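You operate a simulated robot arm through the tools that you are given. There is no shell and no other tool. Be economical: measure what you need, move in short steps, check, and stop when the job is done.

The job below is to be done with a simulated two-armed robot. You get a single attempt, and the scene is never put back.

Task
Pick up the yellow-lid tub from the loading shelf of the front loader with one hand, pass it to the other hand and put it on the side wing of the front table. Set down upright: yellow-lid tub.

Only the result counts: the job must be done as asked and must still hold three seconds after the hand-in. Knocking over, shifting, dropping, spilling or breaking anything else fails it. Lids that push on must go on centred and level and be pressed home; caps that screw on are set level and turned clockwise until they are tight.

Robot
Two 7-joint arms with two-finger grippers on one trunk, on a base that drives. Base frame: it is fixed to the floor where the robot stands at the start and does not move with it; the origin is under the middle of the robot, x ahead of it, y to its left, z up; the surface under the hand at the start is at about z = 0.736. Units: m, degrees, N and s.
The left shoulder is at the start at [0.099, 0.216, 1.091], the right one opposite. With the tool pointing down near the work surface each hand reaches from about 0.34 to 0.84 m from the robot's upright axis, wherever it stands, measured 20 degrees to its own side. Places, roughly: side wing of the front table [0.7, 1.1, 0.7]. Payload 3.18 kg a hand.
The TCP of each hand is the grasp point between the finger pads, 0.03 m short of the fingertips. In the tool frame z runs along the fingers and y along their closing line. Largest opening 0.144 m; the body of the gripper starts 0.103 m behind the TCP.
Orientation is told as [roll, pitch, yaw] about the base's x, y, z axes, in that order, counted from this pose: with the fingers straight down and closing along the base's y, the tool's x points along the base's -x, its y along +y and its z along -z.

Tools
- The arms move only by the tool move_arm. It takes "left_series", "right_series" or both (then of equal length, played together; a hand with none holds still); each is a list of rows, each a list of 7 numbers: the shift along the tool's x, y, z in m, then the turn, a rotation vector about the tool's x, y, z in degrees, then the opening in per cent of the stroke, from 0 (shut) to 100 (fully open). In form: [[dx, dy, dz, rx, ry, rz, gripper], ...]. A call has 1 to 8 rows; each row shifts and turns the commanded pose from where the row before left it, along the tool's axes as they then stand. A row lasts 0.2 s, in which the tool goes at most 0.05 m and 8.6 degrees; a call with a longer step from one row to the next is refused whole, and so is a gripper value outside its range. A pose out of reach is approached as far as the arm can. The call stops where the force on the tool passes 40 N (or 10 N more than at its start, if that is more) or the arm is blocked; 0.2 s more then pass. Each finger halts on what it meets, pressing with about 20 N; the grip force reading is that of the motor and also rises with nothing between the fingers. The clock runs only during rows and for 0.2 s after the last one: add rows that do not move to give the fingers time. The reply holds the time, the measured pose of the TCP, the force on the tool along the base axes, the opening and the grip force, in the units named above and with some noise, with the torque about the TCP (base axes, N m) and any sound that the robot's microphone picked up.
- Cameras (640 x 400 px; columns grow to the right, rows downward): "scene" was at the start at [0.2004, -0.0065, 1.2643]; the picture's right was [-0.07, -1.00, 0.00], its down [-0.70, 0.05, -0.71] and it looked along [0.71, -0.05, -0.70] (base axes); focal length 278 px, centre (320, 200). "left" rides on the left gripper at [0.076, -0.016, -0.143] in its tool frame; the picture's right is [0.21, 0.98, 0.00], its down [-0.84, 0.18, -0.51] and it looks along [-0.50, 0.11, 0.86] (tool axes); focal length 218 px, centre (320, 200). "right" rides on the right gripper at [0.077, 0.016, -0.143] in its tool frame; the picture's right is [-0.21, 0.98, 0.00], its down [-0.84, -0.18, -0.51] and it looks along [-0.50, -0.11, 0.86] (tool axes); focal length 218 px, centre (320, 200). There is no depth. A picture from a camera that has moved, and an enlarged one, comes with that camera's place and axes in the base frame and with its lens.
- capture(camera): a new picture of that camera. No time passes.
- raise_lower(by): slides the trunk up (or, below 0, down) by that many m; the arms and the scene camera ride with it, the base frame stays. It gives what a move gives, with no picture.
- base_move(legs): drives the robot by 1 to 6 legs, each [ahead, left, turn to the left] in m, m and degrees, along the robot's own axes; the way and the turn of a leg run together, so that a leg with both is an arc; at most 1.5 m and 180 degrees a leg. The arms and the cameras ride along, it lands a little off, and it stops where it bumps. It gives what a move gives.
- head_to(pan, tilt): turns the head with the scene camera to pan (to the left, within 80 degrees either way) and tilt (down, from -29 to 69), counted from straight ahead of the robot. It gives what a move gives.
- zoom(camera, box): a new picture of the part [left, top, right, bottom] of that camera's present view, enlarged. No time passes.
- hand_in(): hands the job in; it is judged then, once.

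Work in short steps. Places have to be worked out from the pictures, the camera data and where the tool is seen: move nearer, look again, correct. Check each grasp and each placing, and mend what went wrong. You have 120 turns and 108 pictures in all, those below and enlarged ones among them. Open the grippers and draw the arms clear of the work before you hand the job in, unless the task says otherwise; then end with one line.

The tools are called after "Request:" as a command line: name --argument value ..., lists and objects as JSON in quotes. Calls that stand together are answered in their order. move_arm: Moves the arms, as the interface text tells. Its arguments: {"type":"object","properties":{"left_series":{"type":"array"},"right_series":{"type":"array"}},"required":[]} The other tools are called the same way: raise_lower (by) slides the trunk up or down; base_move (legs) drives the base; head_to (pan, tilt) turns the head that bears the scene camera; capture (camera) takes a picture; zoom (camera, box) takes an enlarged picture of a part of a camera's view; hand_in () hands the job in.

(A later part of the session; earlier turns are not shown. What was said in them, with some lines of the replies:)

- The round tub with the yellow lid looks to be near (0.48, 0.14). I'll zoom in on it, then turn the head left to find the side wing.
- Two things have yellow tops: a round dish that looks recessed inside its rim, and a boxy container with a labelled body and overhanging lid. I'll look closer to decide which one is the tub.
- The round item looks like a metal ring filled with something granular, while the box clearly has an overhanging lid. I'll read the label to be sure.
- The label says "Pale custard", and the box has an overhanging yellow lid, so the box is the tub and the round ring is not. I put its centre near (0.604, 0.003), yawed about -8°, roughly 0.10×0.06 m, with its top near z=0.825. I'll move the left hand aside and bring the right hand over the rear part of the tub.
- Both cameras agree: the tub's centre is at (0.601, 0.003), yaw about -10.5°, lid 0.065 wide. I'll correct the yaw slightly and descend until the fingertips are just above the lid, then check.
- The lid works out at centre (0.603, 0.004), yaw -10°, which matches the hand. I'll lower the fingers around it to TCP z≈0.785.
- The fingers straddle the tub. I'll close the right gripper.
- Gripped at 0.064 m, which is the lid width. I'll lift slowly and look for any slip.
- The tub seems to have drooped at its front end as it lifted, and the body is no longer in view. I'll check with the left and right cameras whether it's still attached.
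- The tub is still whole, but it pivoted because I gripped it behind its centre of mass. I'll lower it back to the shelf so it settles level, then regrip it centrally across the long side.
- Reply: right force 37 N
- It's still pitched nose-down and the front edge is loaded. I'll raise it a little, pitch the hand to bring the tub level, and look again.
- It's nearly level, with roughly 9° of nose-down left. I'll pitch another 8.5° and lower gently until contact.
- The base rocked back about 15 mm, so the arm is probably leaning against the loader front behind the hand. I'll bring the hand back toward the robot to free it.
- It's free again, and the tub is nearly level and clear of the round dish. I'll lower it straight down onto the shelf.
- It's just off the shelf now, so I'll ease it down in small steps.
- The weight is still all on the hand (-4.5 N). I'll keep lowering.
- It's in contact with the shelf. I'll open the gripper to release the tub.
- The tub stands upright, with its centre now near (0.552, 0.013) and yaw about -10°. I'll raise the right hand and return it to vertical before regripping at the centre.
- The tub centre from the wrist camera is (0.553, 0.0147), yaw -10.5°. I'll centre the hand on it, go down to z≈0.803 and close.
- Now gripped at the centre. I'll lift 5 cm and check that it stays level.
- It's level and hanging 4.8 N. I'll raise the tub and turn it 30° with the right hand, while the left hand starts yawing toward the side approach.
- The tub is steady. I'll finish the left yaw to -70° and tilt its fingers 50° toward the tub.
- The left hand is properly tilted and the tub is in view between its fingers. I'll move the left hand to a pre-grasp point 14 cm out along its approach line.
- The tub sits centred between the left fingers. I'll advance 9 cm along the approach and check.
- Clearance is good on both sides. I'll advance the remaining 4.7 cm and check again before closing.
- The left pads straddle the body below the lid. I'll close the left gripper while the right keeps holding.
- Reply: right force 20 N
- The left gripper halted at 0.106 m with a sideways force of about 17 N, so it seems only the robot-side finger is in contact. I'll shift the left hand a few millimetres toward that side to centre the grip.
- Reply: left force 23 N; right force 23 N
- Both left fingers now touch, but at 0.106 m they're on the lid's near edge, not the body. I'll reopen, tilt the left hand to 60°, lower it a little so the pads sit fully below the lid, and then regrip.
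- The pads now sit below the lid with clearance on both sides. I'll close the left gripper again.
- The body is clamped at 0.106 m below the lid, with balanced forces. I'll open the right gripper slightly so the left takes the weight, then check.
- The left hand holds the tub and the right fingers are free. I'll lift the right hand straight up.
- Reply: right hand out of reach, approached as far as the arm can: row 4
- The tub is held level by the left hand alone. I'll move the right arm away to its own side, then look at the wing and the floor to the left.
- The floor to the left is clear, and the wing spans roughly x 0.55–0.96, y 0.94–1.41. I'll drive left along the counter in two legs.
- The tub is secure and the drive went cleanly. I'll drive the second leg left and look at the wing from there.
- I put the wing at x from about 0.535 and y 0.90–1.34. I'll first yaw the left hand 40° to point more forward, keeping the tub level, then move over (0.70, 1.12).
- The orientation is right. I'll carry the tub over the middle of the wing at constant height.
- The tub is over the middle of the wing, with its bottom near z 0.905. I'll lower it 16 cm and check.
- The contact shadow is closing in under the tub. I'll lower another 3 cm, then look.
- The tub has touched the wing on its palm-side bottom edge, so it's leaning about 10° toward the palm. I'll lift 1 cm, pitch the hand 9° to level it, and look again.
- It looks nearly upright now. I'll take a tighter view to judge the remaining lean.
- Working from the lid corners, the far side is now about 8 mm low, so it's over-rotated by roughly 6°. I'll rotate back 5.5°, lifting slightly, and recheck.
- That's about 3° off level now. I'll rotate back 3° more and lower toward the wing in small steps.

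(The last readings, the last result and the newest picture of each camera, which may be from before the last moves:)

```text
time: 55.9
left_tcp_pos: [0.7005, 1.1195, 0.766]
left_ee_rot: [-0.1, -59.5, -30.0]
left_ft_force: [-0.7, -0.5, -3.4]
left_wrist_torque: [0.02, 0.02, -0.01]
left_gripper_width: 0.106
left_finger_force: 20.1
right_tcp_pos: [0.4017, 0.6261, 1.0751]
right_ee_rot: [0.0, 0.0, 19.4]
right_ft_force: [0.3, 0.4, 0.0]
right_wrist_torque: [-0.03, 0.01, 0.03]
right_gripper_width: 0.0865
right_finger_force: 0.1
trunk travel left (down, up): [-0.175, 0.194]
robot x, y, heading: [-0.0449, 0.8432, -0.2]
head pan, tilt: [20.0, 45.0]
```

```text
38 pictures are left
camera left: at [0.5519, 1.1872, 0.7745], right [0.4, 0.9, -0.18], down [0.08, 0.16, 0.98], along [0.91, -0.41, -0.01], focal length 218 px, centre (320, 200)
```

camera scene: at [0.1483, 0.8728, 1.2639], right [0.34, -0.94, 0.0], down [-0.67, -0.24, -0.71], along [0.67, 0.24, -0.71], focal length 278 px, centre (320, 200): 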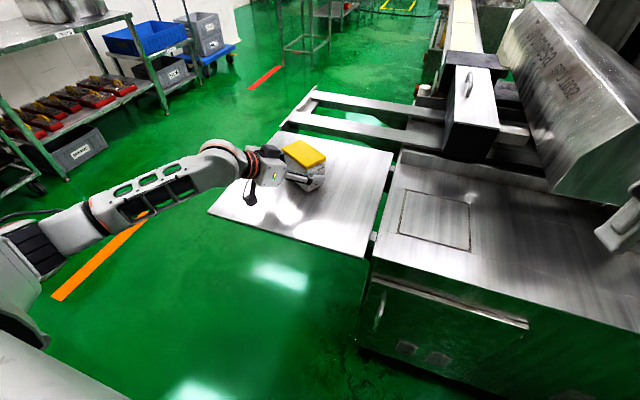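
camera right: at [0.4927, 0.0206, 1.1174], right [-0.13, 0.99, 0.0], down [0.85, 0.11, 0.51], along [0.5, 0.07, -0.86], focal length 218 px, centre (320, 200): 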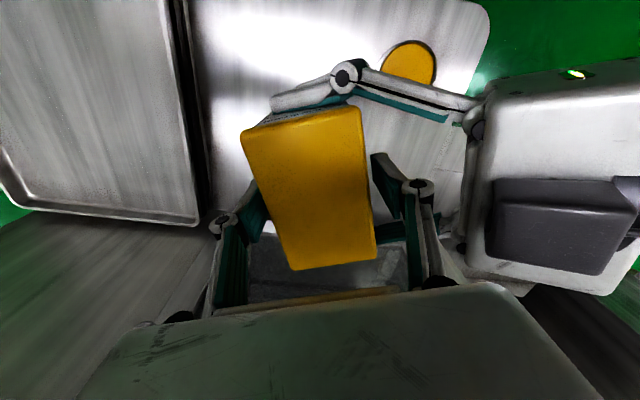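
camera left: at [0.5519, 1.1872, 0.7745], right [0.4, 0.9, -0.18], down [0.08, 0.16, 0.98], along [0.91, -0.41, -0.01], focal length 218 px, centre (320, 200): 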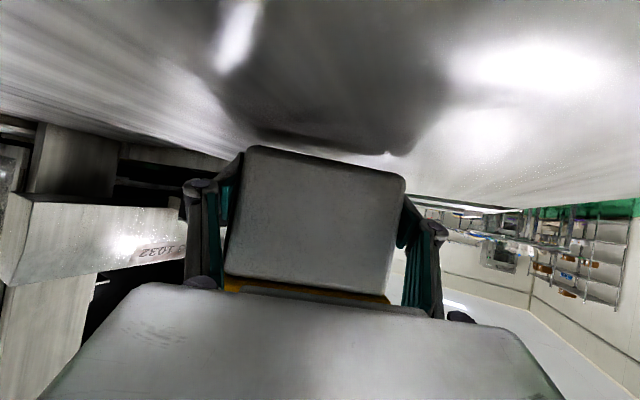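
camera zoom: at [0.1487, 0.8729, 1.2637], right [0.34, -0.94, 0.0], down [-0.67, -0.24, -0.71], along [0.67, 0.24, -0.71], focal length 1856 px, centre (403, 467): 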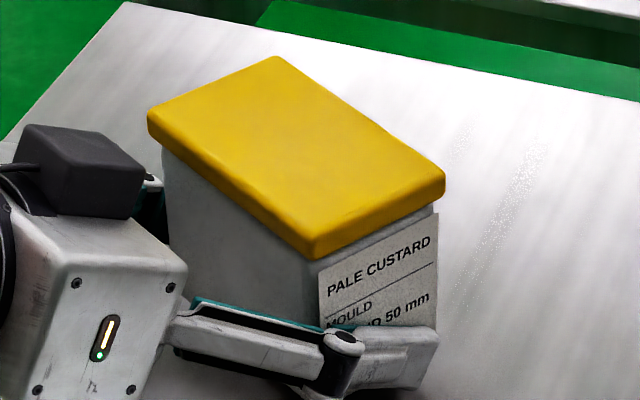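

It's practically level. I'll lower in small steps until the weight comes off.

Request:
move_arm --left_series '[[0.0035, 0, 0.002, 0, 0, 0, 0], [0.0017, 0, 0.001, 0, 0, 0, 0], [0, 0, 0, 0, 0, 0, 0]]'

```text
time: 56.7
left_tcp_pos: [0.702, 1.1195, 0.7608]
left_ee_rot: [0.0, -59.5, -30.2]
left_ft_force: [0.5, 0.1, -4.3]
left_wrist_torque: [-0.05, 0.0, 0.03]
left_gripper_width: 0.1059
left_finger_force: 19.5
right_tcp_pos: [0.4027, 0.6253, 1.0758]
right_ee_rot: [0.0, 0.0, 19.5]
right_ft_force: [0.6, 0.1, 0.2]
right_wrist_torque: [0.0, 0.0, 0.01]
right_gripper_width: 0.0867
right_finger_force: 0.1
trunk travel left (down, up): [-0.175, 0.194]
robot x, y, heading: [-0.0434, 0.8446, -0.4]
head pan, tilt: [20.0, 45.0]
```

The weight is still fully on the hand, so I'll keep lowering.

Request:
move_arm --left_series '[[0.0035, 0, 0.002, 0, 0, 0, 0], [0.0017, 0, 0.001, 0, 0, 0, 0], [0, 0, 0, 0, 0, 0, 0]]'

Request:
capture --camera "left"

```text
time: 57.5
left_tcp_pos: [0.7009, 1.1195, 0.7574]
left_ee_rot: [0.0, -59.7, -30.1]
left_ft_force: [0.1, -0.1, 0.6]
left_wrist_torque: [-0.14, -0.11, -0.02]
left_gripper_width: 0.1057
left_finger_force: 20.1
right_tcp_pos: [0.4007, 0.6253, 1.0765]
right_ee_rot: [-0.1, 0.0, 19.4]
right_ft_force: [0.9, 0.3, -0.1]
right_wrist_torque: [-0.01, 0.0, 0.01]
right_gripper_width: 0.0865
right_finger_force: 0.1
trunk travel left (down, up): [-0.175, 0.194]
robot x, y, heading: [-0.045, 0.8487, 0.0]
head pan, tilt: [20.0, 45.0]
```

```text
37 pictures are left
camera left: at [0.5527, 1.1872, 0.7637], right [0.4, 0.9, -0.18], down [0.08, 0.16, 0.98], along [0.91, -0.41, -0.01], focal length 218 px, centre (320, 200)
```

left: 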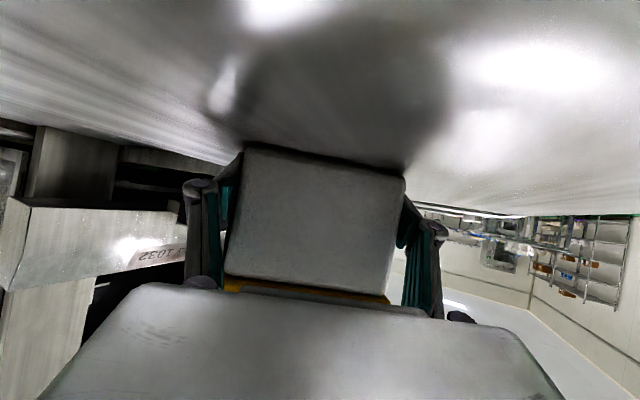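

It's in contact with the wing and almost level. I'll press 2 mm more to seat it, then open gently.

Request:
move_arm --left_series '[[0.0017, 0, 0.001, 0, 0, 0, 0], [0, 0, 0, 0, 0, 0, 0], [0, 0, 0, 0, 0, 0, 78], [0, 0, 0, 0, 0, 0, 88], [0, 0, 0, 0, 0, 0, 100], [0, 0, 0, 0, 0, 0, 100]]'

Request:
capture --camera "left"

Request:
zoom --camera "scene" --box '[250, 120, 350, 210]'

```text
time: 58.9
left_tcp_pos: [0.7009, 1.12, 0.7535]
left_ee_rot: [0.0, -59.6, -30.1]
left_ft_force: [-0.2, 0.6, -0.6]
left_wrist_torque: [0.05, -0.01, 0.02]
left_gripper_width: 0.144
left_finger_force: 0.2
right_tcp_pos: [0.4034, 0.6254, 1.0752]
right_ee_rot: [0.0, 0.2, 19.5]
right_ft_force: [-0.1, -0.9, -0.2]
right_wrist_torque: [-0.01, 0.01, -0.02]
right_gripper_width: 0.0863
right_finger_force: 0.1
trunk travel left (down, up): [-0.175, 0.194]
robot x, y, heading: [-0.0426, 0.8473, -0.5]
head pan, tilt: [20.0, 45.0]
```

```text
36 pictures are left
camera left: at [0.5525, 1.1877, 0.7602], right [0.4, 0.9, -0.18], down [0.08, 0.16, 0.98], along [0.91, -0.41, -0.01], focal length 218 px, centre (320, 200)
```

left: 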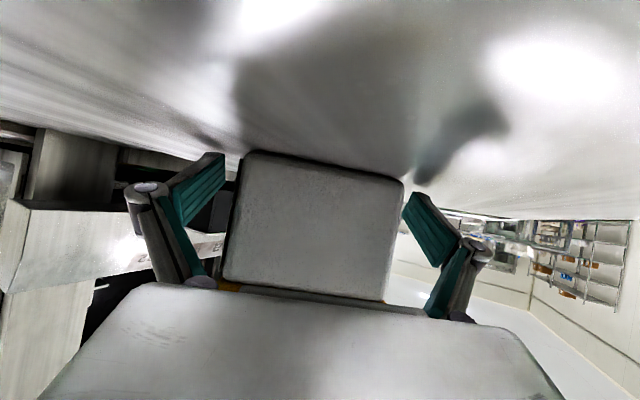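

```text
4.44 times, centred on (300, 165) of scene
camera zoom: at [0.1485, 0.8727, 1.2637], right [0.34, -0.94, 0.0], down [-0.67, -0.24, -0.71], along [0.67, 0.24, -0.71], focal length 1237 px, centre (409, 356)
```

zoom: 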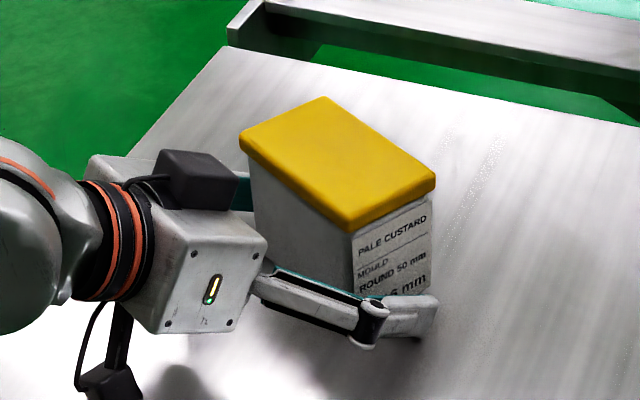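

The tub is released and standing. I'll back the left hand straight out along its approach line.

Request:
move_arm --left_series '[[0, 0, -0.025, 0, 0, 0, 100], [0, 0, -0.03, 0, 0, 0, 100], [0, 0, -0.035, 0, 0, 0, 100], [0, 0, -0.035, 0, 0, 0, 100], [0, 0, -0.035, 0, 0, 0, 100], [0, 0, 0, 0, 0, 0, 100]]'

Request:
zoom --camera "scene" --box '[200, 100, 400, 270]'

Request:
capture --camera "left"

```text
time: 60.3
left_tcp_pos: [0.5801, 1.1901, 0.8349]
left_ee_rot: [0.0, -59.5, -30.1]
left_ft_force: [0.2, 0.3, -0.5]
left_wrist_torque: [-0.02, -0.03, 0.01]
left_gripper_width: 0.1438
left_finger_force: 0.0
right_tcp_pos: [0.4032, 0.6243, 1.0748]
right_ee_rot: [0.0, 0.1, 19.4]
right_ft_force: [0.3, 0.4, -0.6]
right_wrist_torque: [0.02, 0.03, 0.0]
right_gripper_width: 0.0864
right_finger_force: 0.1
trunk travel left (down, up): [-0.175, 0.194]
robot x, y, heading: [-0.0452, 0.8474, -0.3]
head pan, tilt: [20.0, 45.0]
```

```text
2.35 times, centred on (300, 185) of scene
camera zoom: at [0.1491, 0.8727, 1.2635], right [0.34, -0.94, 0.0], down [-0.67, -0.24, -0.71], along [0.67, 0.24, -0.71], focal length 655 px, centre (367, 235)
```

zoom: 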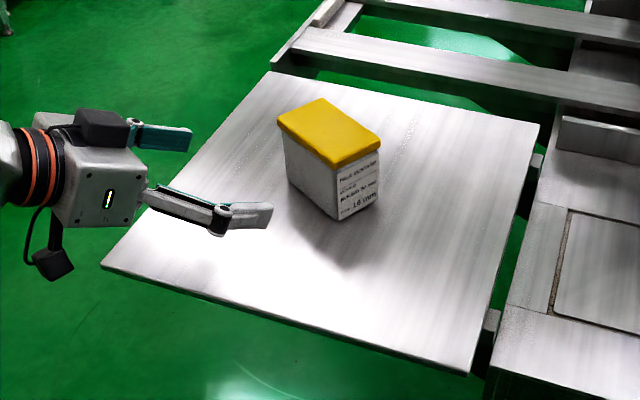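

```text
33 pictures are left
camera left: at [0.4317, 1.2578, 0.8426], right [0.4, 0.9, -0.18], down [0.08, 0.16, 0.98], along [0.91, -0.41, -0.01], focal length 218 px, centre (320, 200)
```

left: 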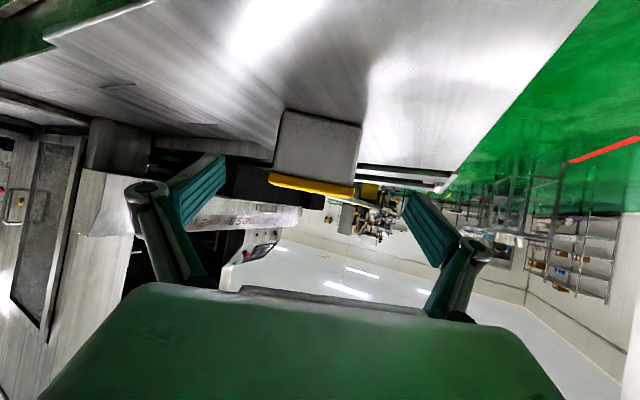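

The tub stands upright on the wing. I'll raise the left arm further clear and open the right gripper fully.

Request:
move_arm --left_series '[[-0.02, 0, -0.03, 0, 0, 0, 100], [-0.02, 0, -0.03, 0, 0, 0, 100], [-0.02, 0, -0.02, 0, 0, 0, 100], [0, 0, 0, 0, 0, 0, 100]]' --right_series '[[0, 0, 0, 0, 0, 0, 80], [0, 0, 0, 0, 0, 0, 100], [0, 0, 0, 0, 0, 0, 100], [0, 0, 0, 0, 0, 0, 100]]'

Request:
capture --camera "scene"

```text
time: 61.3
left_tcp_pos: [0.5479, 1.2099, 0.9266]
left_ee_rot: [0.0, -59.5, -30.1]
left_ft_force: [-0.5, 0.9, 0.3]
left_wrist_torque: [-0.01, -0.02, -0.02]
left_gripper_width: 0.1441
left_finger_force: 0.1
right_tcp_pos: [0.4028, 0.6268, 1.076]
right_ee_rot: [0.0, 0.1, 19.4]
right_ft_force: [-0.7, 0.4, -0.5]
right_wrist_torque: [-0.01, 0.03, 0.01]
right_gripper_width: 0.1439
right_finger_force: 0.0
trunk travel left (down, up): [-0.175, 0.194]
robot x, y, heading: [-0.0501, 0.8448, -0.5]
head pan, tilt: [20.0, 45.0]
```

```text
32 pictures are left
camera scene: at [0.1488, 0.8728, 1.2636], right [0.34, -0.94, 0.0], down [-0.67, -0.24, -0.71], along [0.67, 0.24, -0.71], focal length 278 px, centre (320, 200)
```

scene: 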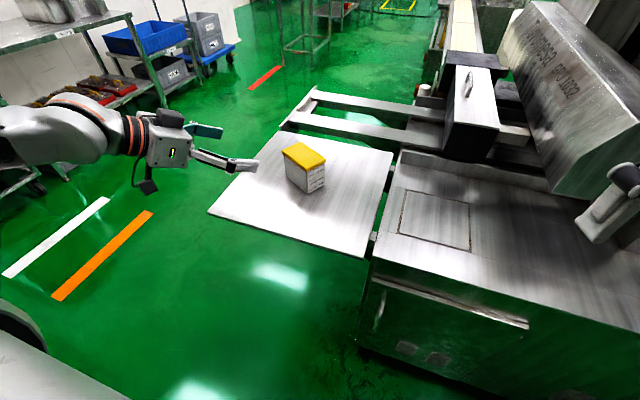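

The tub is upright on the wing, both arms are clear and both grippers are open, so I'm handing in.

Request:
hand_in

```text
The job is handed in.
```

I picked the yellow-lid tub up from the loading shelf with the right hand, passed it to the left, and set it upright near the middle of the side wing; both grippers are open and clear, and the job is handed in.
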